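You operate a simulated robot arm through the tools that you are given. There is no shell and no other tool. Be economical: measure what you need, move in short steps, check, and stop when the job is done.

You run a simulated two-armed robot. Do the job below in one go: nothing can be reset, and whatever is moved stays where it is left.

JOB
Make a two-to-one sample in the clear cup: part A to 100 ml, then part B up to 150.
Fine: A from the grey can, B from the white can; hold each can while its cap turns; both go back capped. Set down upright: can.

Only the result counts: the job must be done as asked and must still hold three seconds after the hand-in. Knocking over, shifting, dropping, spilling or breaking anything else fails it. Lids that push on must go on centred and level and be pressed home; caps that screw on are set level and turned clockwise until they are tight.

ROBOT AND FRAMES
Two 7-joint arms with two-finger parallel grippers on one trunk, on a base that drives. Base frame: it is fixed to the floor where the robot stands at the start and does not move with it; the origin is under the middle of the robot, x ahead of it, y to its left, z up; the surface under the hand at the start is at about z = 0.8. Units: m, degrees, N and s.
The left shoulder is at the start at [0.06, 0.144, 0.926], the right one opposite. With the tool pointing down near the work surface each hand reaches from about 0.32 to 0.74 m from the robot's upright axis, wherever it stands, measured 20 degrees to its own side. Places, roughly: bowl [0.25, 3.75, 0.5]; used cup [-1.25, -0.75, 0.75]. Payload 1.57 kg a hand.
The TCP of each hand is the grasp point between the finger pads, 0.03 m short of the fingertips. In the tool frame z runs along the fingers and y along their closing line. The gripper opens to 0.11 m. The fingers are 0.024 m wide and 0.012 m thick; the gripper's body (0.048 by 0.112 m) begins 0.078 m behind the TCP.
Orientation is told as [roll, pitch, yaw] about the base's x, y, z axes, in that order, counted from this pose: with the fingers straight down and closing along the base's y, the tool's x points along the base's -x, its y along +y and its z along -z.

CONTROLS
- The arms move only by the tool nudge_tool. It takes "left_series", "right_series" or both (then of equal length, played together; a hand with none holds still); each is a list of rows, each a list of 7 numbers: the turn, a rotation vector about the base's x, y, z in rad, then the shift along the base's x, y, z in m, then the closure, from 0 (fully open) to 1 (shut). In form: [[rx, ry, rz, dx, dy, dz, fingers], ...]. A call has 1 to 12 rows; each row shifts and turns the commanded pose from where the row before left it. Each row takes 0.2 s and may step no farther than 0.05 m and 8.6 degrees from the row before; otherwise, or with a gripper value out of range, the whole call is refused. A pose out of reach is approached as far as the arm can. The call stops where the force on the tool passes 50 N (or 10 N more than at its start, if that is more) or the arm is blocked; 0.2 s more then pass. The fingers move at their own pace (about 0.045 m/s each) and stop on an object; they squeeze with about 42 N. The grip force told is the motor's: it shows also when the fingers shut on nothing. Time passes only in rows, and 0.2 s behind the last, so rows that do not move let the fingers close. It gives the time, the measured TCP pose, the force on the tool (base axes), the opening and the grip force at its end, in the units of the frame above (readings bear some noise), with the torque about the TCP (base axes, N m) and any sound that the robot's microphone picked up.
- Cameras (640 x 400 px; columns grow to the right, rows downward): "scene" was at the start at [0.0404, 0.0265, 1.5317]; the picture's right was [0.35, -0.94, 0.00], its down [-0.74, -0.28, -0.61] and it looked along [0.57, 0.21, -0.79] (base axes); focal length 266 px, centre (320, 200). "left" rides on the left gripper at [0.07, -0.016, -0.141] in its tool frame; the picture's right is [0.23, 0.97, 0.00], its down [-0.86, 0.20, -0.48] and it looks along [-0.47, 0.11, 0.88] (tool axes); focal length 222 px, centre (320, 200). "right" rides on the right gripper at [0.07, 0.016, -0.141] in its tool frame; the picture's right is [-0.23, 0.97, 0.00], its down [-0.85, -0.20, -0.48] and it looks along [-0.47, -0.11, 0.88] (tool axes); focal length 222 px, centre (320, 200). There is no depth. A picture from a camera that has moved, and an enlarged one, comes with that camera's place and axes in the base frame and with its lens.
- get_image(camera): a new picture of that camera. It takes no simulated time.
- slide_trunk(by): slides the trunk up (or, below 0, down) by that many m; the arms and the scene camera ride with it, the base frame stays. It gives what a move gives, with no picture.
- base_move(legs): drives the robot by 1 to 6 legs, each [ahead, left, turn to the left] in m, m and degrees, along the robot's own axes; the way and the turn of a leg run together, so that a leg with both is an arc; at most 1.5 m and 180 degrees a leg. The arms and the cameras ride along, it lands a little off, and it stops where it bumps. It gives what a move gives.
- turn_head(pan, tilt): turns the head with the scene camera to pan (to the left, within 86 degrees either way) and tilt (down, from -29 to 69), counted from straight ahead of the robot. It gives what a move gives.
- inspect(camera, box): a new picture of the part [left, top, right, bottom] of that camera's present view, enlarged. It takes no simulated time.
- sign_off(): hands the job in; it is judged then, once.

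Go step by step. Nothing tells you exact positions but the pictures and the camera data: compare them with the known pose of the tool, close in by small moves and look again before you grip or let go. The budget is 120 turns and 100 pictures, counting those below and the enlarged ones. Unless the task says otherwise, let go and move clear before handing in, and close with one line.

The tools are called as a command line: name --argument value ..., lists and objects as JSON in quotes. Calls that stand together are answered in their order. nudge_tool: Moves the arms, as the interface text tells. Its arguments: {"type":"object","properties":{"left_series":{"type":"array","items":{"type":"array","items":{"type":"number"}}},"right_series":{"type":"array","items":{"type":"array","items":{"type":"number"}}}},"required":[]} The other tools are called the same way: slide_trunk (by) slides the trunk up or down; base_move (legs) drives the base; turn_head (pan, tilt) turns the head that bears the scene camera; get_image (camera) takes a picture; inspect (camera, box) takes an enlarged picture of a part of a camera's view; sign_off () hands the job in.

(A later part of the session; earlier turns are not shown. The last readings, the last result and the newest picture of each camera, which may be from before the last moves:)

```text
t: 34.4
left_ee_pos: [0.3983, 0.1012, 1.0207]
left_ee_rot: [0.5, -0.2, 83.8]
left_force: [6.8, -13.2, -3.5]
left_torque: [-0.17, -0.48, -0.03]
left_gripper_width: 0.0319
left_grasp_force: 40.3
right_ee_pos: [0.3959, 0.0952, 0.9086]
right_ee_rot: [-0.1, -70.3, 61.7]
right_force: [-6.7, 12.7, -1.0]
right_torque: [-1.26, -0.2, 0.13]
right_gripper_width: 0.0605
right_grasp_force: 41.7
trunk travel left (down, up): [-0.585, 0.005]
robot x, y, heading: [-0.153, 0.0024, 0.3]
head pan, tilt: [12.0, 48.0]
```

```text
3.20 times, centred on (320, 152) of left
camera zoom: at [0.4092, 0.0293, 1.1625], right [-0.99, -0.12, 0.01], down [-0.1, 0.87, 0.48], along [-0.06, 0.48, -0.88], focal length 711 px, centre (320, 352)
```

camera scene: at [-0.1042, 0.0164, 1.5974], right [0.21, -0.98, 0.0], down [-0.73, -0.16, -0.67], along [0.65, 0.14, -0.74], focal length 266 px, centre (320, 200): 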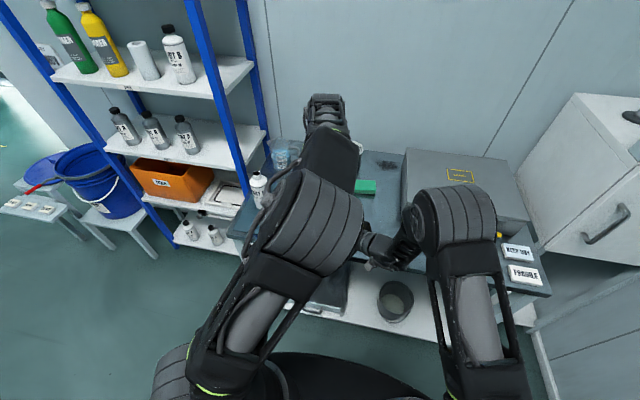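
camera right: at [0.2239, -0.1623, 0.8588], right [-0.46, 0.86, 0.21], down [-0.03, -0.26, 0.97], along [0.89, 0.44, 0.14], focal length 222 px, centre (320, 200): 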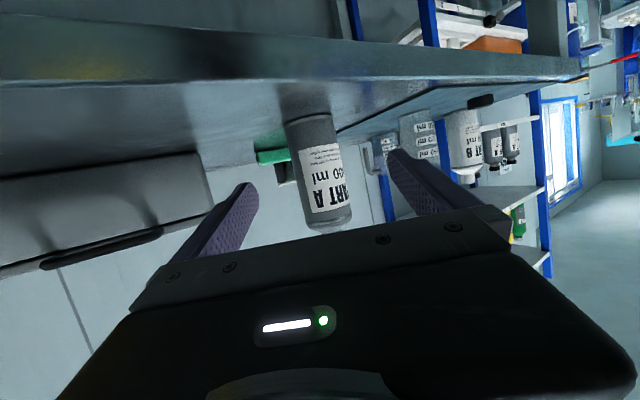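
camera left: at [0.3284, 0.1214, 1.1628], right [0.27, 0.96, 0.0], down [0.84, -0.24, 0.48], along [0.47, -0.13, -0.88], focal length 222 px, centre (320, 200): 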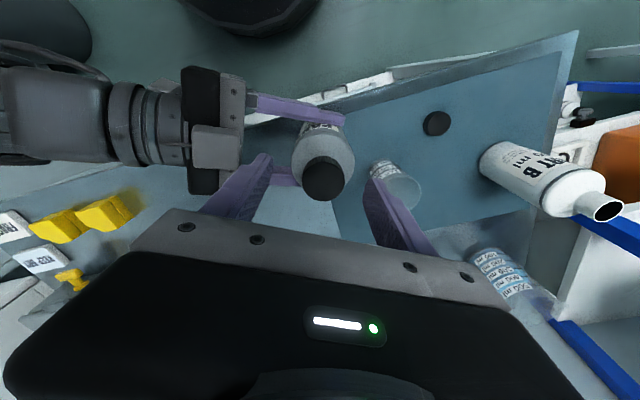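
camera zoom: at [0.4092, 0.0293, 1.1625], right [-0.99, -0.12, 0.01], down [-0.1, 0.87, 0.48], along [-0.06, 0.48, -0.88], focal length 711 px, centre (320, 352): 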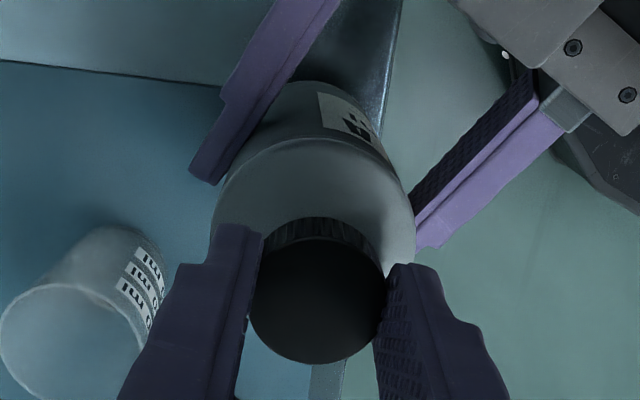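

It's still threaded on. I'll keep turning the same way to save a re-grip, watching for a joint limit.

nudge_tool --left_series '[[0, 0, 0.14, 0, -0.001, 0.0003, 1], [0, 0, 0.14, 0, -0.001, 0.0003, 1], [0, 0, 0.14, 0, 0, 0.0003, 1], [0, 0, 0.14, 0, 0, 0.0003, 1], [0, 0, 0.14, 0, 0, 0.0003, 1], [0, 0, 0.14, 0, 0, 0.0003, 1], [0, 0, 0.14, 0, 0, 0.0003, 1], [0, 0, 0.14, 0, 0, 0.0003, 1]]'

```text
t: 36.2
left_ee_pos: [0.3994, 0.1013, 1.0255]
left_ee_rot: [0.1, -0.3, 148.0]
left_force: [5.9, 4.5, -1.4]
left_torque: [0.12, -0.19, -0.06]
left_gripper_width: 0.0319
left_grasp_force: 40.6
right_ee_pos: [0.3944, 0.0942, 0.9058]
right_ee_rot: [0.0, -70.1, 61.4]
right_force: [-6.4, -3.8, -3.3]
right_torque: [0.27, -0.57, 0.06]
right_gripper_width: 0.0605
right_grasp_force: 41.5
trunk travel left (down, up): [-0.585, 0.005]
robot x, y, heading: [-0.1525, -0.0017, 0.5]
head pan, tilt: [12.0, 48.0]
```

The vertical force has gone while the hand rose, so the cap may be free. I'll lift gently.

nudge_tool --left_series '[[0, 0, 0, 0.0, 0, 0.003, 1], [0, 0, 0, 0, 0, 0.004, 1]]'

```text
t: 36.8
left_ee_pos: [0.3979, 0.0974, 1.0333]
left_ee_rot: [0.5, -0.4, 147.8]
left_force: [-0.7, 0.4, 0.1]
left_torque: [-0.02, -0.02, 0.0]
left_gripper_width: 0.0319
left_grasp_force: 41.2
right_ee_pos: [0.3936, 0.0933, 0.9061]
right_ee_rot: [0.2, -70.0, 61.3]
right_force: [0.1, 0.9, -3.0]
right_torque: [-0.01, 0.01, -0.04]
right_gripper_width: 0.0599
right_grasp_force: 42.2
trunk travel left (down, up): [-0.585, 0.005]
robot x, y, heading: [-0.1472, 0.0017, 0.1]
head pan, tilt: [12.0, 48.0]
```

The cap is off and held in the left hand. I'll lift it clear and stow it to the left, then bring can A up beside the cup, still upright.

nudge_tool --left_series '[[0, 0, 0, 0, 0, 0.03, 1], [0, 0, 0, 0, 0, 0.03, 1], [0, 0, 0, -0.03, 0.035, 0, 1], [0, 0, 0, -0.03, 0.035, 0, 1], [0, 0, 0, -0.02, 0.04, 0, 1], [0, 0, 0, -0.02, 0.04, 0, 1], [0, 0, 0, 0, 0.04, 0, 1]]'

nudge_tool --right_series '[[0, 0, 0, 0, 0, 0.045, 1], [0, 0, 0, 0, 0, 0.045, 1], [0, 0, -0.1, 0.022, 0.0, 0.005, 1], [0, 0, -0.1, 0.022, 0.0, 0, 1], [0, 0, -0.1, 0.022, 0.005, 0, 1], [0, 0, -0.1, 0.022, 0.005, 0, 1], [0, 0, -0.1, 0.022, 0.005, 0, 1], [0, 0, 0, 0.022, 0.006, 0, 1], [0, 0, 0, 0, 0, 0, 1]]'

get_image --camera "scene"

get_image --camera "left"

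```text
t: 38.4
left_ee_pos: [0.3037, 0.2889, 1.0881]
left_ee_rot: [0.3, -0.4, 147.8]
left_force: [0.4, -0.4, -0.9]
left_torque: [0.01, 0.01, -0.02]
left_gripper_width: 0.032
left_grasp_force: 40.0
right_ee_pos: [0.3949, 0.0951, 0.9061]
right_ee_rot: [0.1, -70.1, 61.4]
right_force: [-0.1, 0.4, -4.3]
right_torque: [-0.04, 0.04, 0.02]
right_gripper_width: 0.0604
right_grasp_force: 42.1
trunk travel left (down, up): [-0.585, 0.005]
robot x, y, heading: [-0.1522, -0.0003, 0.1]
head pan, tilt: [12.0, 48.0]
```

```text
t: 40.4
left_ee_pos: [0.3031, 0.2879, 1.0873]
left_ee_rot: [0.2, -0.2, 147.9]
left_force: [0.2, 0.4, -0.2]
left_torque: [0.0, 0.0, -0.02]
left_gripper_width: 0.032
left_grasp_force: 40.1
right_ee_pos: [0.526, 0.1139, 1.0028]
right_ee_rot: [0.2, -70.1, 32.9]
right_force: [-0.3, 1.5, -4.0]
right_torque: [-0.04, 0.03, -0.02]
right_gripper_width: 0.0605
right_grasp_force: 42.3
trunk travel left (down, up): [-0.585, 0.005]
robot x, y, heading: [-0.1517, 0.0006, -0.0]
head pan, tilt: [12.0, 48.0]
```

```text
70 pictures are left
camera scene: at [-0.1048, 0.0168, 1.5975], right [0.21, -0.98, 0.0], down [-0.73, -0.16, -0.67], along [0.65, 0.14, -0.74], focal length 266 px, centre (320, 200)
```

scene: 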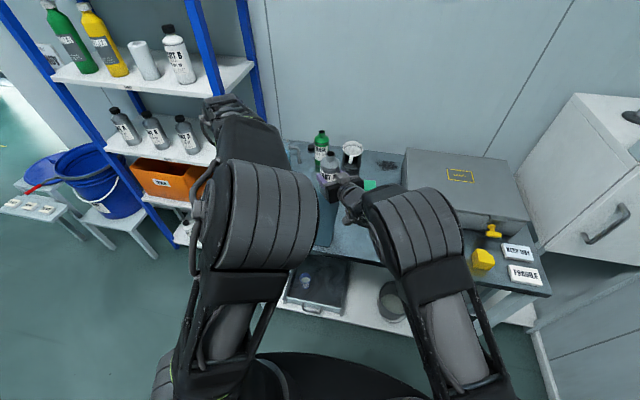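

```text
69 pictures are left
camera left: at [0.3731, 0.2649, 1.2287], right [-0.33, -0.95, 0.0], down [-0.83, 0.29, 0.48], along [-0.46, 0.15, -0.87], focal length 222 px, centre (320, 200)
```

left: 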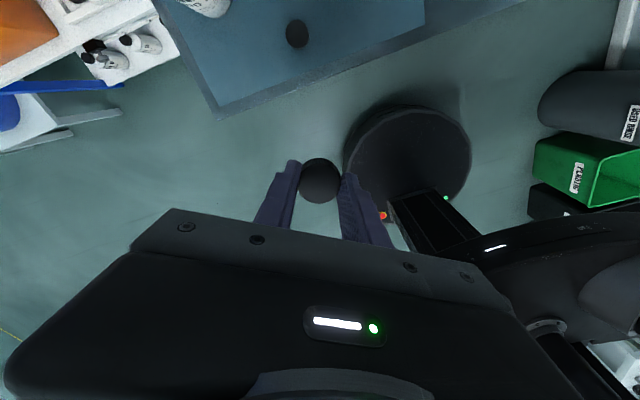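

The cap is firmly in the left hand. The left elbow hides the cup, so I'll rewind the left wrist and retreat to the earlier clear pose.

nudge_tool --left_series '[[0, 0, -0.14, -0.008, 0.007, 0.003, 1], [0, 0, -0.14, -0.008, 0.007, 0.003, 1], [0, 0, -0.14, -0.008, 0.007, 0.003, 1], [0, 0, -0.14, -0.008, 0.007, 0.003, 1], [0, 0, -0.14, -0.008, 0.007, 0.003, 1], [0, 0, -0.14, -0.008, 0.007, 0.003, 1], [0, 0, -0.14, -0.008, 0.007, 0.003, 1], [0, 0, -0.14, -0.008, 0.007, 0.003, 1], [0, 0, -0.14, -0.008, 0.007, 0.003, 1], [0, 0, -0.14, -0.008, 0.007, 0.003, 1], [0, 0, -0.14, -0.008, 0.007, 0.003, 1], [0, 0, -0.14, -0.008, 0.007, 0.003, 1]]'

nudge_tool --left_series '[[0, 0, -0.14, 0, 0, 0, 1], [0, 0, -0.14, 0, 0, 0, 1], [0, 0, -0.14, 0, 0, 0, 1], [0, 0, -0.14, 0, 0, 0, 1], [0, 0, -0.14, 0, 0, 0, 1], [0, 0, -0.14, 0, 0, 0, 1]]'

get_image --camera "scene"

get_image --camera "left"

```text
t: 43.0
left_ee_pos: [0.2037, 0.3724, 1.1265]
left_ee_rot: [0.3, -0.3, 51.6]
left_force: [-0.5, 0.1, 0.0]
left_torque: [0.03, 0.02, 0.02]
left_gripper_width: 0.0319
left_grasp_force: 40.5
right_ee_pos: [0.5247, 0.116, 1.0018]
right_ee_rot: [0.0, -70.0, 33.0]
right_force: [0.2, 0.1, -3.5]
right_torque: [-0.01, 0.04, -0.02]
right_gripper_width: 0.0606
right_grasp_force: 42.4
trunk travel left (down, up): [-0.585, 0.005]
robot x, y, heading: [-0.1504, 0.0009, 0.3]
head pan, tilt: [12.0, 48.0]
```

```text
t: 44.4
left_ee_pos: [0.2031, 0.3725, 1.1271]
left_ee_rot: [0.3, -0.2, 3.5]
left_force: [-0.1, 0.5, -0.1]
left_torque: [0.0, 0.0, 0.0]
left_gripper_width: 0.032
left_grasp_force: 40.0
right_ee_pos: [0.5247, 0.1151, 1.0027]
right_ee_rot: [0.3, -70.2, 33.0]
right_force: [-0.2, 0.0, -3.4]
right_torque: [-0.05, -0.01, 0.03]
right_gripper_width: 0.0603
right_grasp_force: 42.5
trunk travel left (down, up): [-0.585, 0.005]
robot x, y, heading: [-0.1512, 0.0019, 0.3]
head pan, tilt: [12.0, 48.0]
```

```text
68 pictures are left
camera scene: at [-0.1043, 0.0168, 1.5974], right [0.21, -0.98, 0.0], down [-0.73, -0.16, -0.67], along [0.65, 0.14, -0.74], focal length 266 px, centre (320, 200)
```

scene: 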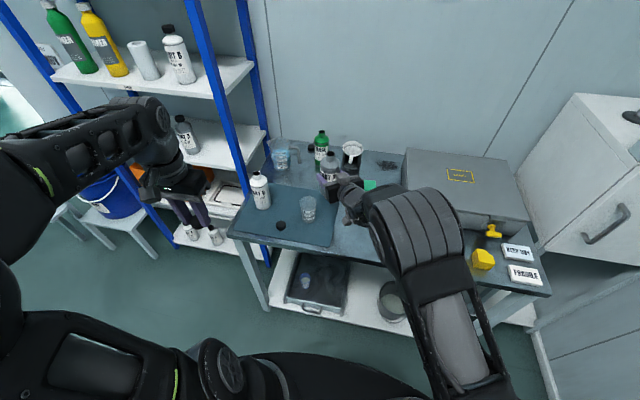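

```text
67 pictures are left
camera left: at [0.1358, 0.3519, 1.268], right [-0.28, 0.96, 0.0], down [0.84, 0.25, 0.48], along [0.46, 0.14, -0.88], focal length 222 px, centre (320, 200)
```

left: 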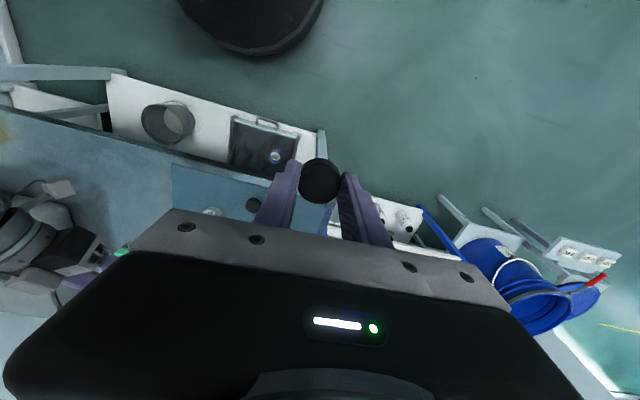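

The view of the cup is now clear. I'll tilt A toward the cup by about 32 degrees, lowering slightly, then check the alignment before any flow.

nudge_tool --right_series '[[-0.1174, -0.0762, 0, 0, 0, -0.012, 1], [-0.1174, -0.0762, 0, 0, 0, -0.012, 1], [-0.1174, -0.0762, 0, 0, 0, -0.012, 1], [-0.1174, -0.0762, 0, 0, 0, -0.012, 1]]'

inspect --camera "scene" --box '[260, 130, 420, 230]'

```text
t: 45.5
left_ee_pos: [0.2054, 0.3716, 1.1276]
left_ee_rot: [0.3, -0.4, 3.1]
left_force: [0.3, 1.3, -1.3]
left_torque: [0.0, 0.02, 0.04]
left_gripper_width: 0.0319
left_grasp_force: 40.4
right_ee_pos: [0.5377, 0.1327, 1.0395]
right_ee_rot: [-59.9, -60.1, 84.7]
right_force: [-0.1, -0.1, -4.1]
right_torque: [-0.02, 0.01, 0.05]
right_gripper_width: 0.0602
right_grasp_force: 41.8
right hand out of reach, approached as far as the arm can: row 2, 3, 4
trunk travel left (down, up): [-0.585, 0.005]
robot x, y, heading: [-0.156, 0.0036, 0.2]
head pan, tilt: [12.0, 48.0]
stopped in row 4 (right hand): the arm was blocked; the commanded pose is now the measured one
```

```text
4.00 times, centred on (340, 180) of scene
camera zoom: at [-0.1034, 0.0167, 1.5974], right [0.21, -0.98, 0.0], down [-0.73, -0.16, -0.67], along [0.65, 0.14, -0.74], focal length 1065 px, centre (240, 280)
```

zoom: 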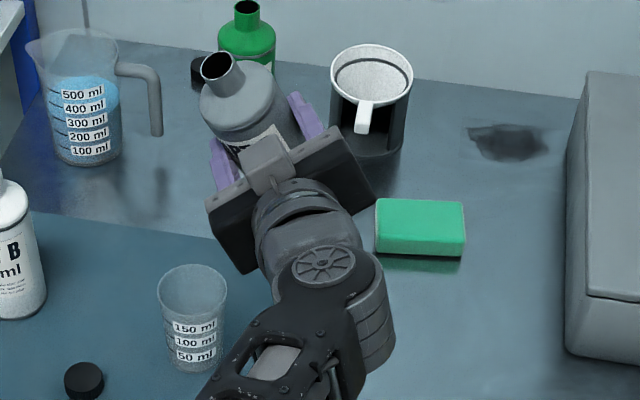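

That tilt direction runs into a wrist limit, and nothing was spilled. I'll undo it. Pitching forward is better: the tool swings toward straight down, the mouth points forward-left, and the can comes from the near side of the cup.

nudge_tool --right_series '[[0.0873, 0.0715, 0.0157, -0.003, -0.0045, -0.005, 1], [0.0873, 0.0715, 0.0157, -0.003, -0.0045, -0.005, 1], [0.0873, 0.0715, 0.0157, -0.003, -0.0045, -0.005, 1], [0.0873, 0.0715, 0.0157, -0.003, -0.0045, -0.005, 1], [0, 0, 0, 0, 0, 0, 1]]'

```text
t: 46.7
left_ee_pos: [0.2047, 0.3718, 1.1272]
left_ee_rot: [0.5, -0.3, 3.2]
left_force: [0.4, 0.0, -0.9]
left_torque: [-0.03, 0.0, 0.01]
left_gripper_width: 0.0318
left_grasp_force: 40.5
right_ee_pos: [0.525, 0.1162, 1.0207]
right_ee_rot: [-0.1, -70.0, 33.2]
right_force: [0.6, 0.3, -3.5]
right_torque: [-0.02, 0.05, -0.01]
right_gripper_width: 0.06
right_grasp_force: 41.8
trunk travel left (down, up): [-0.585, 0.005]
robot x, y, heading: [-0.1513, -0.0008, 0.2]
head pan, tilt: [12.0, 48.0]
```

A is upright again. I'll yaw the hand so it approaches the cup from the right, which keeps the scene view open, and place it about 0.085 m short of the cup.

nudge_tool --right_series '[[0, 0, 0.137, -0.008, -0.003, -0.002, 1], [0, 0, 0.137, -0.008, -0.003, -0.002, 1], [0, 0, 0.137, -0.008, -0.003, -0.002, 1], [0, 0, 0.137, -0.008, -0.003, -0.002, 1], [0, 0, 0.137, -0.009, -0.002, -0.002, 1], [0, 0, 0.137, -0.009, -0.001, 0, 1], [0, 0, 0, 0, 0, 0, 1]]'

inspect --camera "scene" --box '[240, 130, 400, 230]'

```text
t: 48.3
left_ee_pos: [0.2046, 0.3724, 1.1288]
left_ee_rot: [0.3, -0.3, 3.1]
left_force: [-0.2, 1.2, -0.3]
left_torque: [-0.01, -0.04, -0.01]
left_gripper_width: 0.032
left_grasp_force: 40.5
right_ee_pos: [0.4729, 0.1015, 1.01]
right_ee_rot: [-0.5, -70.1, 80.9]
right_force: [0.9, 0.6, -3.8]
right_torque: [-0.05, 0.03, 0.0]
right_gripper_width: 0.0603
right_grasp_force: 41.5
trunk travel left (down, up): [-0.585, 0.005]
robot x, y, heading: [-0.1533, 0.0032, -0.1]
head pan, tilt: [12.0, 48.0]
```

```text
4.00 times, centred on (320, 180) of scene
camera zoom: at [-0.1047, 0.0172, 1.5975], right [0.21, -0.98, 0.0], down [-0.73, -0.16, -0.67], along [0.65, 0.14, -0.74], focal length 1065 px, centre (320, 280)
```

zoom: 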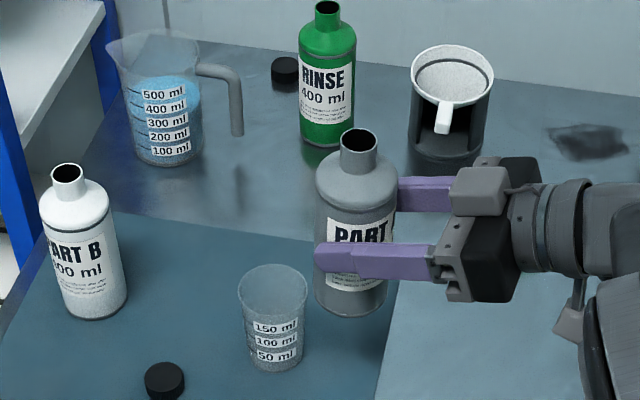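

The view is good and the mouth points toward the cup. I'll tip forward in steps, with the first about 32 degrees.

nudge_tool --right_series '[[-0.1382, 0.0221, 0, 0.001, 0, -0.014, 1], [-0.1382, 0.0221, 0, 0.001, 0, -0.014, 1], [-0.1382, 0.0221, 0, 0.001, 0, -0.014, 1], [-0.1382, 0.0221, 0, 0.001, 0, -0.013, 1]]'

inspect --camera "scene" --box '[240, 130, 400, 230]'

```text
t: 49.3
left_ee_pos: [0.2044, 0.3718, 1.1272]
left_ee_rot: [0.3, -0.4, 3.3]
left_force: [0.2, 0.1, 0.0]
left_torque: [0.01, 0.0, 0.03]
left_gripper_width: 0.0319
left_grasp_force: 40.4
right_ee_pos: [0.4784, 0.101, 0.9566]
right_ee_rot: [-0.7, -37.9, 80.7]
right_force: [0.1, -0.8, -3.7]
right_torque: [-0.04, -0.04, 0.0]
right_gripper_width: 0.0603
right_grasp_force: 41.9
trunk travel left (down, up): [-0.585, 0.005]
robot x, y, heading: [-0.153, -0.0015, -0.0]
head pan, tilt: [12.0, 48.0]
```

```text
4.00 times, centred on (320, 180) of scene
camera zoom: at [-0.1043, 0.0171, 1.5974], right [0.21, -0.98, 0.0], down [-0.73, -0.16, -0.67], along [0.65, 0.14, -0.74], focal length 1065 px, centre (320, 280)
```

zoom: 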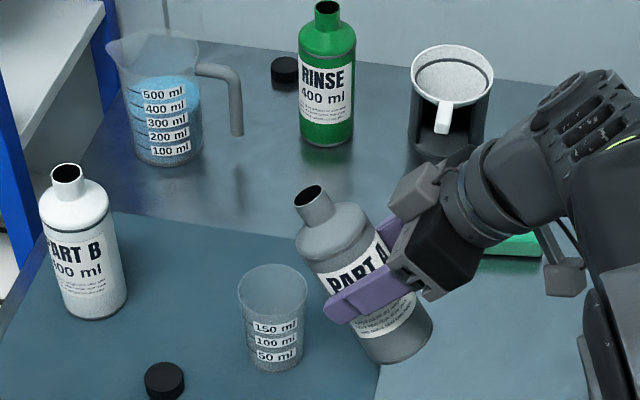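

Tilting works. I'll go on in smaller increments to about 48 degrees.

nudge_tool --right_series '[[-0.1382, 0.0221, 0, 0.002, 0, 0, 1], [-0.1382, 0.0221, 0, 0.001, 0, 0, 1]]'

inspect --camera "scene" --box '[240, 130, 400, 230]'

```text
t: 49.9
left_ee_pos: [0.2052, 0.3719, 1.1269]
left_ee_rot: [0.3, -0.4, 3.3]
left_force: [-0.3, -0.4, -1.9]
left_torque: [-0.01, -0.01, 0.0]
left_gripper_width: 0.032
left_grasp_force: 39.9
right_ee_pos: [0.4816, 0.1004, 0.956]
right_ee_rot: [-0.7, -21.9, 80.8]
right_force: [-0.4, 0.0, -4.3]
right_torque: [-0.03, 0.01, 0.03]
right_gripper_width: 0.0602
right_grasp_force: 41.9
trunk travel left (down, up): [-0.585, 0.005]
robot x, y, heading: [-0.1518, 0.0034, 0.2]
head pan, tilt: [12.0, 48.0]
```

```text
4.00 times, centred on (320, 180) of scene
camera zoom: at [-0.1043, 0.0169, 1.5974], right [0.21, -0.98, 0.0], down [-0.73, -0.16, -0.67], along [0.65, 0.14, -0.74], focal length 1065 px, centre (320, 280)
```

zoom: 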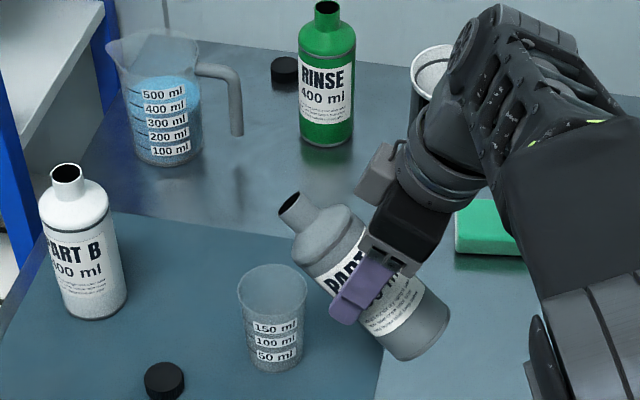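

The mouth is above the cup at about (0.487, 0.168). I'll tilt on to about 60 degrees in two smaller rows and look for flow.

nudge_tool --right_series '[[-0.1, 0.016, 0, 0, 0, 0, 1], [-0.1, 0.016, 0, 0, 0, 0, 1]]'

inspect --camera "scene" --box '[240, 130, 400, 230]'

```text
t: 50.5
left_ee_pos: [0.2057, 0.3705, 1.1269]
left_ee_rot: [0.4, -0.4, 3.2]
left_force: [1.0, 0.6, 0.2]
left_torque: [0.0, -0.01, 0.0]
left_gripper_width: 0.0318
left_grasp_force: 40.6
right_ee_pos: [0.4813, 0.0998, 0.9564]
right_ee_rot: [-0.7, -10.3, 80.7]
right_force: [0.5, 0.0, -3.5]
right_torque: [0.0, 0.01, 0.02]
right_gripper_width: 0.0602
right_grasp_force: 42.0
trunk travel left (down, up): [-0.585, 0.005]
robot x, y, heading: [-0.1516, -0.0007, 0.3]
head pan, tilt: [12.0, 48.0]
```

```text
4.00 times, centred on (320, 180) of scene
camera zoom: at [-0.1042, 0.0168, 1.5974], right [0.21, -0.98, 0.0], down [-0.73, -0.16, -0.67], along [0.65, 0.14, -0.74], focal length 1065 px, centre (320, 280)
```

zoom: 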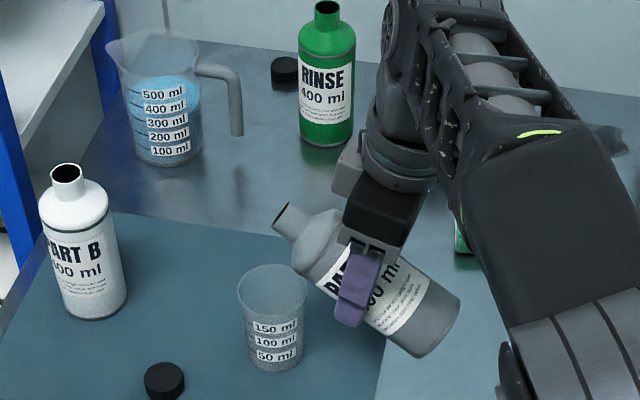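

No flow yet at 60 degrees. I'll go on to 66.

nudge_tool --right_series '[[-0.1, 0.016, 0, 0, -0.002, 0, 1]]'

inspect --camera "scene" --box '[280, 170, 360, 220]'

```text
t: 50.9
left_ee_pos: [0.2051, 0.3718, 1.1276]
left_ee_rot: [0.3, -0.4, 3.2]
left_force: [0.3, 1.2, -1.4]
left_torque: [0.0, 0.03, 0.02]
left_gripper_width: 0.032
left_grasp_force: 40.5
right_ee_pos: [0.4811, 0.0984, 0.9555]
right_ee_rot: [-0.7, -4.4, 80.8]
right_force: [-0.3, -0.8, -3.6]
right_torque: [0.0, 0.02, -0.01]
right_gripper_width: 0.0602
right_grasp_force: 42.0
trunk travel left (down, up): [-0.585, 0.005]
robot x, y, heading: [-0.1476, -0.0004, -0.2]
head pan, tilt: [12.0, 48.0]
```

```text
8.00 times, centred on (320, 195) of scene
camera zoom: at [-0.1038, 0.0172, 1.5974], right [0.21, -0.98, 0.0], down [-0.73, -0.16, -0.67], along [0.65, 0.14, -0.74], focal length 2131 px, centre (320, 240)
```

zoom: 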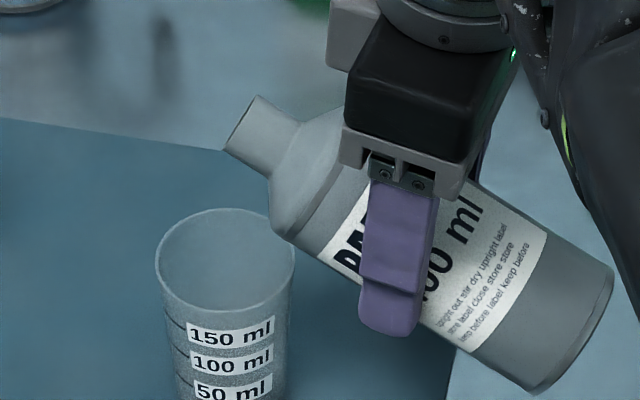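

No flow yet at 66 degrees. I'll go on in 5-degree steps.

nudge_tool --right_series '[[-0.089, 0.0142, 0, 0, -0.001, 0, 1]]'

inspect --camera "scene" --box '[280, 170, 360, 220]'

```text
t: 51.3
left_ee_pos: [0.2065, 0.3711, 1.1279]
left_ee_rot: [0.2, -0.3, 3.1]
left_force: [0.3, -0.8, 0.7]
left_torque: [0.02, -0.03, 0.0]
left_gripper_width: 0.0317
left_grasp_force: 40.3
right_ee_pos: [0.4811, 0.0982, 0.9547]
right_ee_rot: [-0.7, -1.9, 80.7]
right_force: [0.1, 0.2, -3.1]
right_torque: [-0.02, -0.01, 0.0]
right_gripper_width: 0.0604
right_grasp_force: 41.7
trunk travel left (down, up): [-0.585, 0.005]
robot x, y, heading: [-0.1531, 0.0013, 0.2]
head pan, tilt: [12.0, 48.0]
```

```text
8.00 times, centred on (320, 195) of scene
camera zoom: at [-0.1041, 0.0169, 1.5974], right [0.21, -0.98, 0.0], down [-0.73, -0.16, -0.67], along [0.65, 0.14, -0.74], focal length 2131 px, centre (320, 240)
```

zoom: 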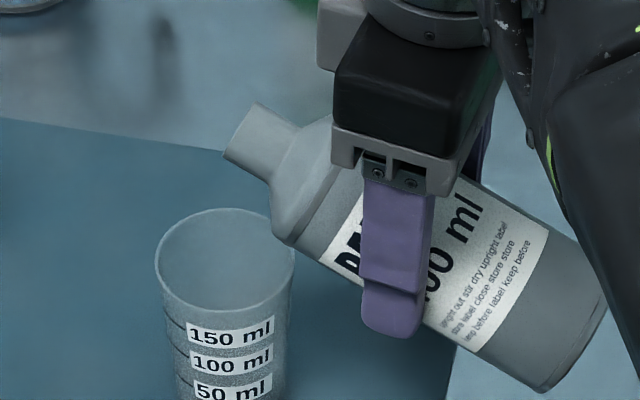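

I'll continue tilting with two small rows, checking that the wrist really follows.

nudge_tool --right_series '[[-0.07, 0.0112, 0, 0, -0.001, 0, 1], [0, 0, 0, 0, 0, 0, 1]]'

inspect --camera "scene" --box '[280, 170, 360, 220]'

```text
t: 51.9
left_ee_pos: [0.2051, 0.3712, 1.128]
left_ee_rot: [0.3, -0.3, 3.2]
left_force: [-0.7, 0.0, 0.5]
left_torque: [-0.02, -0.03, 0.0]
left_gripper_width: 0.032
left_grasp_force: 40.7
right_ee_pos: [0.4645, 0.0999, 0.9631]
right_ee_rot: [-0.7, 1.6, 80.0]
right_force: [0.8, 0.0, -3.4]
right_torque: [0.0, 0.0, 0.0]
right_gripper_width: 0.0601
right_grasp_force: 41.9
right hand out of reach, approached as far as the arm can: row 1
trunk travel left (down, up): [-0.585, 0.005]
robot x, y, heading: [-0.1547, 0.0003, 0.1]
head pan, tilt: [12.0, 48.0]
```

```text
8.00 times, centred on (320, 195) of scene
camera zoom: at [-0.1037, 0.0164, 1.5974], right [0.21, -0.98, 0.0], down [-0.73, -0.16, -0.67], along [0.65, 0.14, -0.74], focal length 2131 px, centre (320, 240)
```

zoom: 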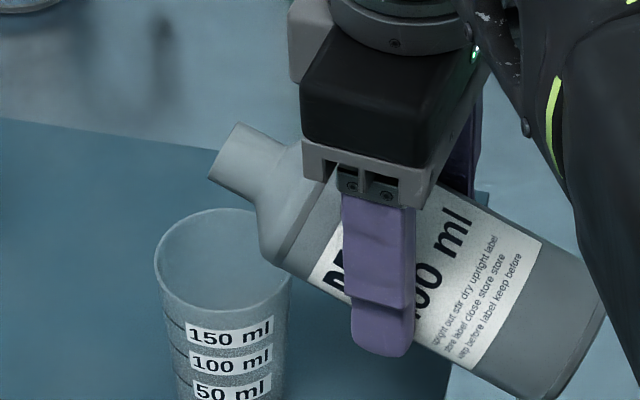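

The arm has reached its limit at 72 degrees, still with no flow. I'll tilt back a little, pull the can toward me, drive the base 0.1 m forward, and resume with a better-bent arm.

nudge_tool --right_series '[[0.12, -0.019, 0, -0.02, -0.01, 0.01, 1], [0.12, -0.019, 0, -0.03, -0.01, 0.01, 1], [0, 0, 0, -0.03, 0, 0, 1], [0, 0, 0, -0.02, 0, 0, 1]]'

base_move --legs '[[0.1, 0, 0]]'

get_image --camera "scene"

```text
t: 52.9
left_ee_pos: [0.2038, 0.3719, 1.1283]
left_ee_rot: [0.2, -0.4, 3.2]
left_force: [-1.0, -0.6, 0.0]
left_torque: [0.02, -0.01, 0.0]
left_gripper_width: 0.0321
left_grasp_force: 40.0
right_ee_pos: [0.3665, 0.0793, 0.9873]
right_ee_rot: [-0.5, -12.6, 80.1]
right_force: [-0.2, -0.6, -3.7]
right_torque: [0.04, -0.01, -0.01]
right_gripper_width: 0.0603
right_grasp_force: 42.4
trunk travel left (down, up): [-0.585, 0.005]
robot x, y, heading: [-0.1527, -0.0004, -0.0]
head pan, tilt: [12.0, 48.0]
```

```text
t: 54.1
left_ee_pos: [0.3042, 0.3718, 1.1268]
left_ee_rot: [0.3, -0.3, 3.2]
left_force: [0.3, -0.1, 0.4]
left_torque: [-0.02, 0.03, 0.0]
left_gripper_width: 0.0318
left_grasp_force: 40.3
right_ee_pos: [0.4671, 0.0785, 0.9854]
right_ee_rot: [-0.4, -12.3, 80.1]
right_force: [0.8, 0.1, -4.0]
right_torque: [0.01, 0.01, 0.04]
right_gripper_width: 0.0604
right_grasp_force: 42.2
trunk travel left (down, up): [-0.585, 0.005]
robot x, y, heading: [-0.0534, -0.0009, -0.1]
head pan, tilt: [12.0, 48.0]
```

```text
58 pictures are left
camera scene: at [-0.004, 0.0169, 1.5974], right [0.21, -0.98, 0.0], down [-0.73, -0.16, -0.67], along [0.65, 0.14, -0.74], focal length 266 px, centre (320, 200)
```

scene: 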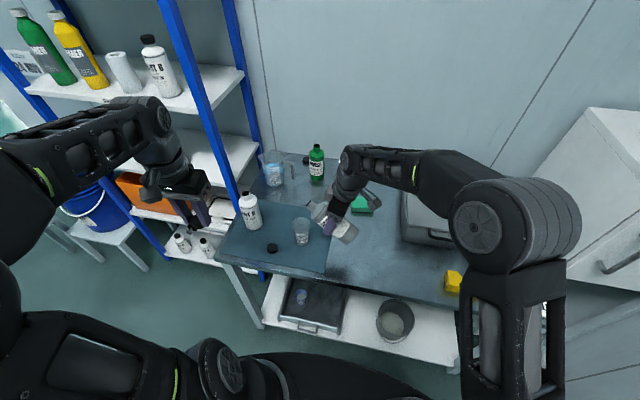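

The arm is comfortably bent now. I'll bring the can back beside the cup and tilt to about 72 degrees.

nudge_tool --right_series '[[-0.1, 0.016, 0, 0.007, 0.008, -0.01, 1], [-0.1, 0.016, 0, 0.007, 0.008, -0.01, 1], [0, 0, 0, 0, 0, -0.007, 1]]'

inspect --camera "scene" --box '[265, 185, 361, 245]'

```text
t: 54.9
left_ee_pos: [0.3034, 0.3709, 1.1283]
left_ee_rot: [0.3, -0.4, 3.2]
left_force: [-0.2, 0.1, 0.4]
left_torque: [-0.02, 0.04, -0.02]
left_gripper_width: 0.0317
left_grasp_force: 40.4
right_ee_pos: [0.4791, 0.0951, 0.9592]
right_ee_rot: [-0.5, -0.7, 80.1]
right_force: [0.0, 0.6, -3.2]
right_torque: [0.02, -0.02, -0.01]
right_gripper_width: 0.0602
right_grasp_force: 41.9
trunk travel left (down, up): [-0.585, 0.005]
robot x, y, heading: [-0.0551, -0.0, -0.1]
head pan, tilt: [12.0, 48.0]
```

```text
6.67 times, centred on (313, 215) of scene
camera zoom: at [-0.0059, 0.0165, 1.5975], right [0.21, -0.98, 0.0], down [-0.73, -0.16, -0.67], along [0.65, 0.14, -0.74], focal length 1776 px, centre (367, 100)
```

zoom: 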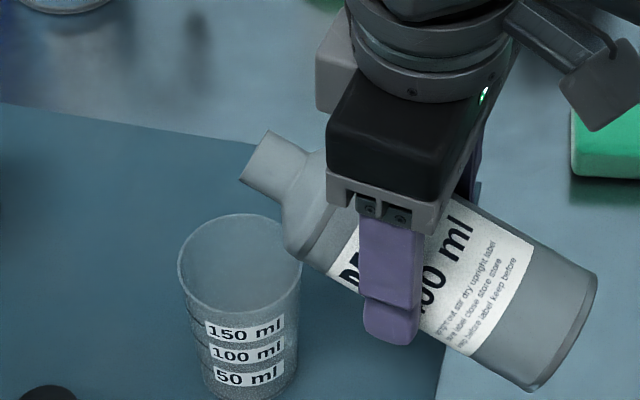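

The alignment is good at 69 degrees. I'll add about 6 degrees.

nudge_tool --right_series '[[-0.1, 0.016, 0, 0, -0.001, 0, 1]]'

inspect --camera "scene" --box '[265, 185, 361, 245]'

```text
t: 55.3
left_ee_pos: [0.3032, 0.3729, 1.1285]
left_ee_rot: [0.3, -0.3, 3.3]
left_force: [0.0, 0.9, -0.3]
left_torque: [-0.02, 0.0, 0.0]
left_gripper_width: 0.0322
left_grasp_force: 39.8
right_ee_pos: [0.48, 0.0956, 0.9588]
right_ee_rot: [-0.6, 5.2, 80.0]
right_force: [0.1, 0.1, -3.8]
right_torque: [0.01, -0.02, 0.0]
right_gripper_width: 0.0602
right_grasp_force: 42.1
trunk travel left (down, up): [-0.585, 0.005]
robot x, y, heading: [-0.0549, -0.0009, 0.2]
head pan, tilt: [12.0, 48.0]
```

```text
6.67 times, centred on (313, 215) of scene
camera zoom: at [-0.0056, 0.0177, 1.5974], right [0.21, -0.98, 0.0], down [-0.73, -0.16, -0.67], along [0.65, 0.14, -0.74], focal length 1776 px, centre (367, 100)
```

zoom: 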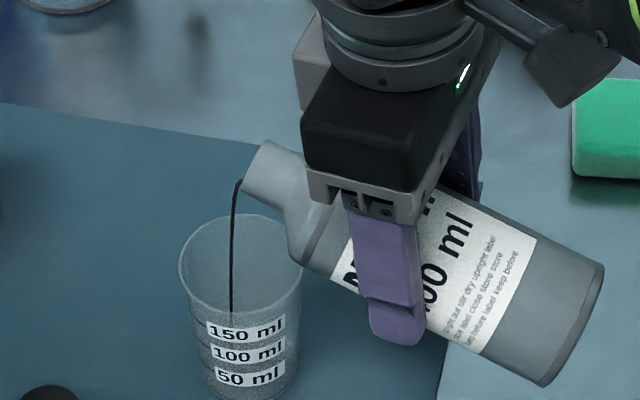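

A thin stream is falling into the cup at 75 degrees. I'll hold here briefly and measure the rate.

nudge_tool --right_series '[[0, 0, 0, 0, 0, 0, 1], [0, 0, 0, 0, 0, 0, 1], [0, 0, 0, 0, 0, 0, 1], [0, 0, 0, 0, 0, 0, 1]]'

inspect --camera "scene" --box '[265, 185, 361, 245]'

```text
t: 56.3
left_ee_pos: [0.3019, 0.3722, 1.128]
left_ee_rot: [0.3, -0.4, 3.1]
left_force: [0.5, -1.0, -0.4]
left_torque: [0.02, -0.01, 0.0]
left_gripper_width: 0.0321
left_grasp_force: 40.4
right_ee_pos: [0.4806, 0.0951, 0.9598]
right_ee_rot: [-0.8, 5.0, 80.1]
right_force: [-0.1, -0.2, -3.9]
right_torque: [0.02, 0.0, -0.03]
right_gripper_width: 0.0603
right_grasp_force: 42.0
trunk travel left (down, up): [-0.585, 0.005]
robot x, y, heading: [-0.0511, -0.0019, 0.1]
head pan, tilt: [12.0, 48.0]
```

```text
6.67 times, centred on (313, 215) of scene
camera zoom: at [-0.0058, 0.0168, 1.5974], right [0.21, -0.98, 0.0], down [-0.73, -0.16, -0.67], along [0.65, 0.14, -0.74], focal length 1776 px, centre (367, 100)
```

zoom: 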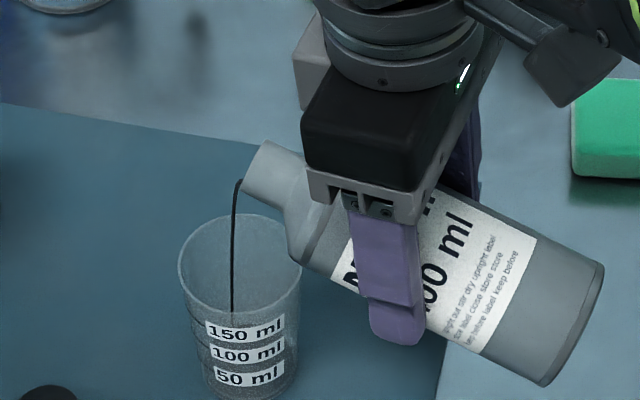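

The flow is slow. I'll let it run for a full call and look again.

nudge_tool --right_series '[[0, 0, 0, 0, 0, 0, 1], [0, 0, 0, 0, 0, 0, 1], [0, 0, 0, 0, 0, 0, 1], [0, 0, 0, 0, 0, 0, 1], [0, 0, 0, 0, 0, 0, 1], [0, 0, 0, 0, 0, 0, 1], [0, 0, 0, 0, 0, 0, 1], [0, 0, 0, 0, 0, 0, 1], [0, 0, 0, 0, 0, 0, 1], [0, 0, 0, 0, 0, 0, 1], [0, 0, 0, 0, 0, 0, 1], [0, 0, 0, 0, 0, 0, 1]]'

inspect --camera "scene" --box '[281, 210, 329, 250]'

```text
t: 58.9
left_ee_pos: [0.3035, 0.3728, 1.1272]
left_ee_rot: [0.3, -0.4, 3.2]
left_force: [-0.6, 0.4, 0.8]
left_torque: [-0.03, 0.01, -0.02]
left_gripper_width: 0.0317
left_grasp_force: 40.6
right_ee_pos: [0.4803, 0.0945, 0.9594]
right_ee_rot: [-0.8, 5.1, 80.1]
right_force: [0.0, -0.2, -3.5]
right_torque: [0.0, -0.02, 0.01]
right_gripper_width: 0.0602
right_grasp_force: 42.2
trunk travel left (down, up): [-0.585, 0.005]
robot x, y, heading: [-0.0562, 0.0, -0.2]
head pan, tilt: [12.0, 48.0]
```

```text
10.00 times, centred on (305, 230) of scene
camera zoom: at [-0.0058, 0.0169, 1.5974], right [0.21, -0.98, 0.0], down [-0.73, -0.16, -0.67], along [0.65, 0.14, -0.74], focal length 2663 px, centre (470, -100)
```

zoom: 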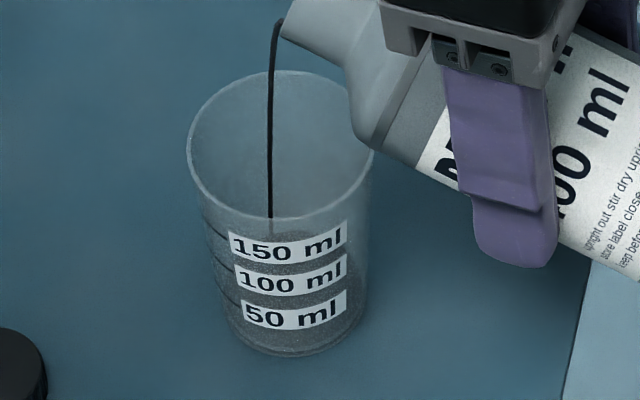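

The level is hard to judge behind the labels, so I'll zoom in tightly on the cup. No time passes while I do.

inspect --camera "scene" --box '[296, 215, 322, 248]'

get_image --camera "right"

```text
12.12 times, centred on (309, 232) of scene
camera zoom: at [-0.0058, 0.0169, 1.5974], right [0.21, -0.98, 0.0], down [-0.73, -0.16, -0.67], along [0.65, 0.14, -0.74], focal length 3228 px, centre (453, -182)
```

zoom: 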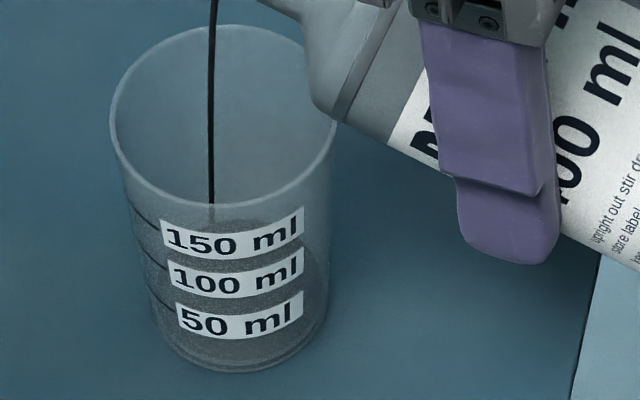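

```text
52 pictures are left
camera right: at [0.4519, 0.0414, 1.1066], right [-0.92, 0.39, -0.03], down [0.34, 0.85, 0.4], along [0.18, 0.36, -0.91], focal length 222 px, centre (320, 200)
```

right: 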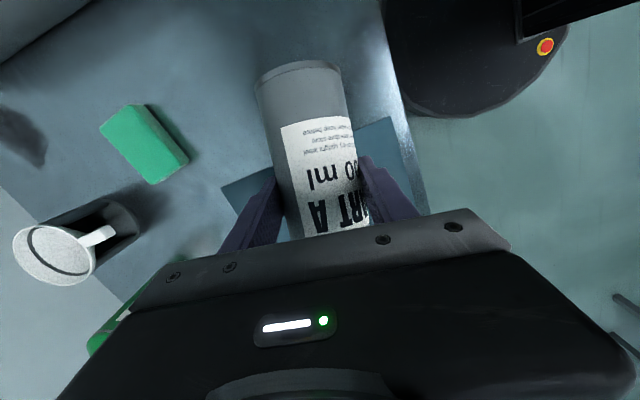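

The grey zone may be a shallow layer. I'll let it run another interval and compare this view.

nudge_tool --right_series '[[0, 0, 0, 0, 0, 0, 1], [0, 0, 0, 0, 0, 0, 1], [0, 0, 0, 0, 0, 0, 1], [0, 0, 0, 0, 0, 0, 1], [0, 0, 0, 0, 0, 0, 1], [0, 0, 0, 0, 0, 0, 1], [0, 0, 0, 0, 0, 0, 1], [0, 0, 0, 0, 0, 0, 1], [0, 0, 0, 0, 0, 0, 1], [0, 0, 0, 0, 0, 0, 1], [0, 0, 0, 0, 0, 0, 1], [0, 0, 0, 0, 0, 0, 1]]'

inspect --camera "scene" --box '[296, 215, 322, 248]'

```text
t: 61.5
left_ee_pos: [0.3033, 0.372, 1.1275]
left_ee_rot: [0.4, -0.4, 3.2]
left_force: [-0.1, 0.0, -0.1]
left_torque: [0.02, -0.01, 0.0]
left_gripper_width: 0.032
left_grasp_force: 40.5
right_ee_pos: [0.481, 0.0939, 0.9616]
right_ee_rot: [-0.7, 5.1, 80.1]
right_force: [0.2, 0.0, -3.5]
right_torque: [0.0, -0.02, 0.01]
right_gripper_width: 0.0603
right_grasp_force: 42.1
trunk travel left (down, up): [-0.585, 0.005]
robot x, y, heading: [-0.054, 0.001, 0.3]
head pan, tilt: [12.0, 48.0]
```

```text
12.12 times, centred on (309, 232) of scene
camera zoom: at [-0.0058, 0.0169, 1.5974], right [0.21, -0.98, 0.0], down [-0.73, -0.16, -0.67], along [0.65, 0.14, -0.74], focal length 3228 px, centre (453, -182)
```

zoom: 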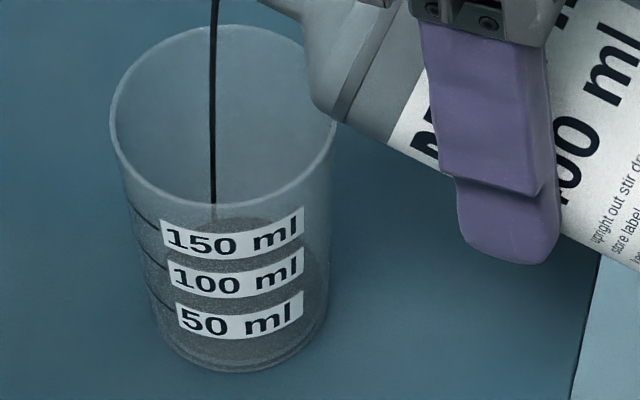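

The level is rising slowly. I'll tilt about 3 degrees more to speed it up and run again.

nudge_tool --right_series '[[-0.05, 0.008, 0, 0, -0.001, 0, 1], [0, 0, 0, 0, 0, 0, 1], [0, 0, 0, 0, 0, 0, 1], [0, 0, 0, 0, 0, 0, 1], [0, 0, 0, 0, 0, 0, 1], [0, 0, 0, 0, 0, 0, 1], [0, 0, 0, 0, 0, 0, 1], [0, 0, 0, 0, 0, 0, 1], [0, 0, 0, 0, 0, 0, 1]]'

inspect --camera "scene" --box '[296, 215, 322, 248]'

```text
t: 63.5
left_ee_pos: [0.3031, 0.3719, 1.1273]
left_ee_rot: [0.3, -0.5, 3.2]
left_force: [-0.6, 0.0, 0.5]
left_torque: [0.03, -0.01, 0.0]
left_gripper_width: 0.032
left_grasp_force: 40.4
right_ee_pos: [0.4816, 0.0923, 0.9606]
right_ee_rot: [-0.7, 7.9, 80.1]
right_force: [-0.6, -0.3, -3.6]
right_torque: [-0.01, 0.02, 0.02]
right_gripper_width: 0.0601
right_grasp_force: 41.7
trunk travel left (down, up): [-0.585, 0.005]
robot x, y, heading: [-0.049, -0.0002, 0.1]
head pan, tilt: [12.0, 48.0]
```

```text
12.12 times, centred on (309, 232) of scene
camera zoom: at [-0.0058, 0.0169, 1.5974], right [0.21, -0.98, 0.0], down [-0.73, -0.16, -0.67], along [0.65, 0.14, -0.74], focal length 3228 px, centre (453, -182)
```

zoom: 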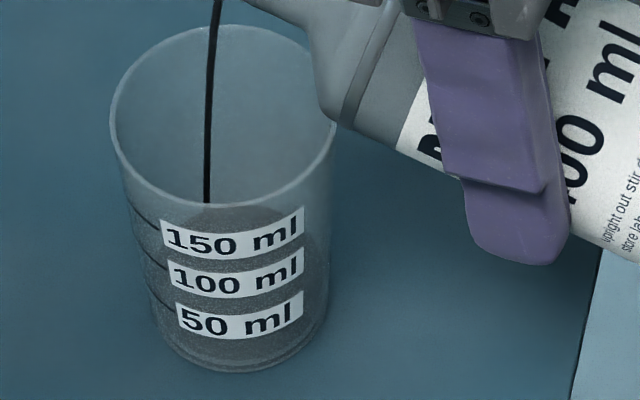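

The surface is now visible as a dark ellipse. I'll zoom on the tick marks to calibrate the level.

inspect --camera "scene" --box '[303, 228, 325, 247]'

```text
16.00 times, centred on (314, 238) of scene
camera zoom: at [-0.0058, 0.0169, 1.5974], right [0.21, -0.98, 0.0], down [-0.73, -0.16, -0.67], along [0.65, 0.14, -0.74], focal length 4261 px, centre (416, -400)
```

zoom: 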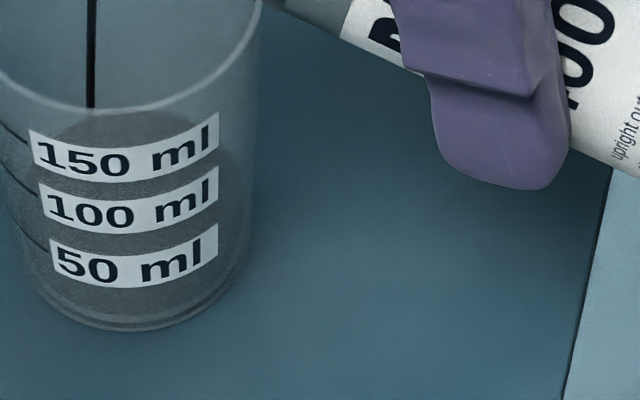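

My calibration of the far surface edge in this 12x view is row 238 for 0 ml, 185 for 50, 131 for 100 and 76 for 150. It now stands at about row 204, roughly 32 ml. I'll keep pouring.

nudge_tool --right_series '[[0, 0, 0, 0, 0, 0, 1], [0, 0, 0, 0, 0, 0, 1], [0, 0, 0, 0, 0, 0, 1], [0, 0, 0, 0, 0, 0, 1], [0, 0, 0, 0, 0, 0, 1], [0, 0, 0, 0, 0, 0, 1], [0, 0, 0, 0, 0, 0, 1], [0, 0, 0, 0, 0, 0, 1], [0, 0, 0, 0, 0, 0, 1], [0, 0, 0, 0, 0, 0, 1]]'

inspect --camera "scene" --box '[296, 215, 322, 248]'

```text
t: 65.7
left_ee_pos: [0.3019, 0.3722, 1.1283]
left_ee_rot: [0.3, -0.4, 3.2]
left_force: [-0.1, 0.3, 0.3]
left_torque: [0.02, -0.02, 0.0]
left_gripper_width: 0.032
left_grasp_force: 40.5
right_ee_pos: [0.4808, 0.0928, 0.9596]
right_ee_rot: [-0.7, 7.8, 80.1]
right_force: [-0.1, 0.1, -4.4]
right_torque: [0.03, 0.01, -0.02]
right_gripper_width: 0.0601
right_grasp_force: 41.9
trunk travel left (down, up): [-0.585, 0.005]
robot x, y, heading: [-0.0519, -0.0003, 0.2]
head pan, tilt: [12.0, 48.0]
```

```text
12.12 times, centred on (309, 232) of scene
camera zoom: at [-0.0058, 0.0169, 1.5974], right [0.21, -0.98, 0.0], down [-0.73, -0.16, -0.67], along [0.65, 0.14, -0.74], focal length 3228 px, centre (453, -182)
```

zoom: 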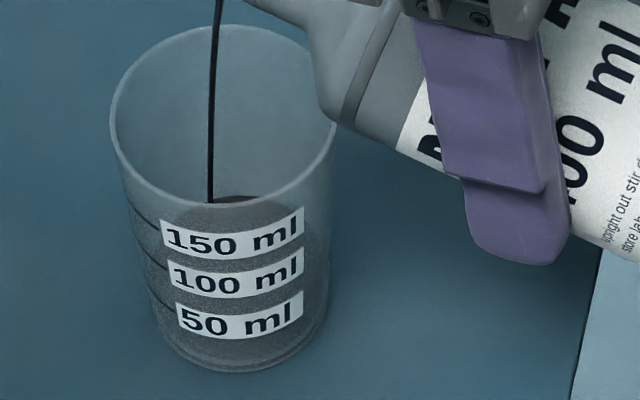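

That's about 40 ml. I'll tilt another 3.5 degrees.

nudge_tool --right_series '[[-0.06, 0.01, 0, 0, -0.001, 0.001, 1], [0, 0, 0, 0, 0, 0, 1], [0, 0, 0, 0, 0, 0, 1], [0, 0, 0, 0, 0, 0, 1], [0, 0, 0, 0, 0, 0, 1], [0, 0, 0, 0, 0, 0, 1], [0, 0, 0, 0, 0, 0, 1], [0, 0, 0, 0, 0, 0, 1]]'

inspect --camera "scene" --box '[296, 215, 322, 248]'

```text
t: 67.5
left_ee_pos: [0.3036, 0.371, 1.1282]
left_ee_rot: [0.2, -0.4, 3.1]
left_force: [1.2, 0.3, 0.7]
left_torque: [-0.01, -0.01, 0.01]
left_gripper_width: 0.0321
left_grasp_force: 40.5
right_ee_pos: [0.4802, 0.0914, 0.9599]
right_ee_rot: [-0.8, 11.4, 80.1]
right_force: [0.4, -0.2, -3.8]
right_torque: [0.03, -0.02, -0.01]
right_gripper_width: 0.06
right_grasp_force: 42.0
trunk travel left (down, up): [-0.585, 0.005]
robot x, y, heading: [-0.0527, -0.0024, 0.0]
head pan, tilt: [12.0, 48.0]
```

```text
12.12 times, centred on (309, 232) of scene
camera zoom: at [-0.0059, 0.0169, 1.5974], right [0.21, -0.98, 0.0], down [-0.73, -0.16, -0.67], along [0.65, 0.14, -0.74], focal length 3228 px, centre (453, -182)
```

zoom: 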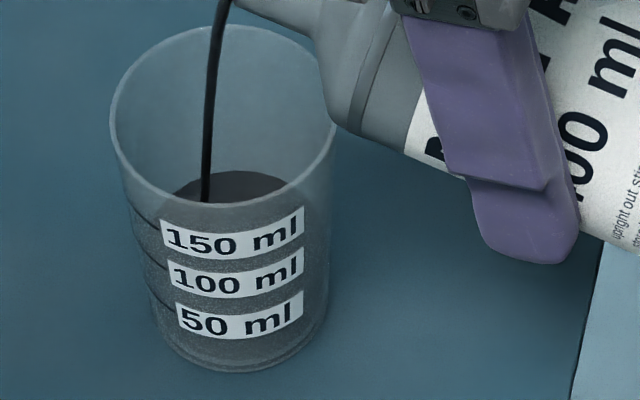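

About 64 ml, at roughly 13 ml/s. I'll hold for a shorter interval.

nudge_tool --right_series '[[0, 0, 0, 0, 0, 0, 1], [0, 0, 0, 0, 0, 0, 1], [0, 0, 0, 0, 0, 0, 1], [0, 0, 0, 0, 0, 0, 1], [0, 0, 0, 0, 0, 0, 1]]'

inspect --camera "scene" --box '[296, 215, 322, 248]'

```text
t: 68.7
left_ee_pos: [0.3019, 0.3719, 1.1275]
left_ee_rot: [0.3, -0.4, 3.3]
left_force: [-0.1, -1.5, -0.3]
left_torque: [-0.01, -0.01, 0.04]
left_gripper_width: 0.0318
left_grasp_force: 40.1
right_ee_pos: [0.4802, 0.0926, 0.961]
right_ee_rot: [-0.8, 11.4, 80.1]
right_force: [-0.1, 1.0, -3.3]
right_torque: [0.02, 0.02, 0.03]
right_gripper_width: 0.0603
right_grasp_force: 42.4
trunk travel left (down, up): [-0.585, 0.005]
robot x, y, heading: [-0.0546, 0.0001, 0.2]
head pan, tilt: [12.0, 48.0]
```

```text
12.12 times, centred on (309, 232) of scene
camera zoom: at [-0.0059, 0.0169, 1.5974], right [0.21, -0.98, 0.0], down [-0.73, -0.16, -0.67], along [0.65, 0.14, -0.74], focal length 3228 px, centre (453, -182)
```

zoom: 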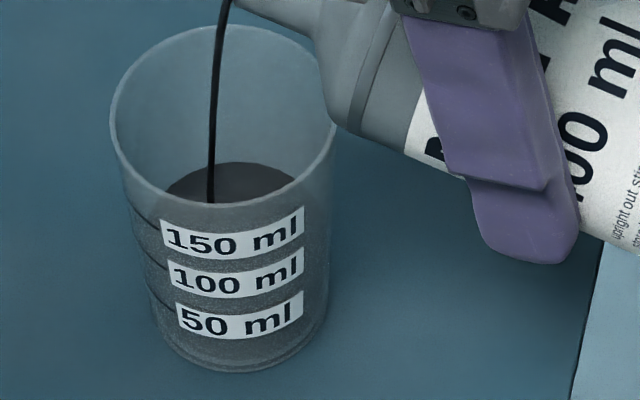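

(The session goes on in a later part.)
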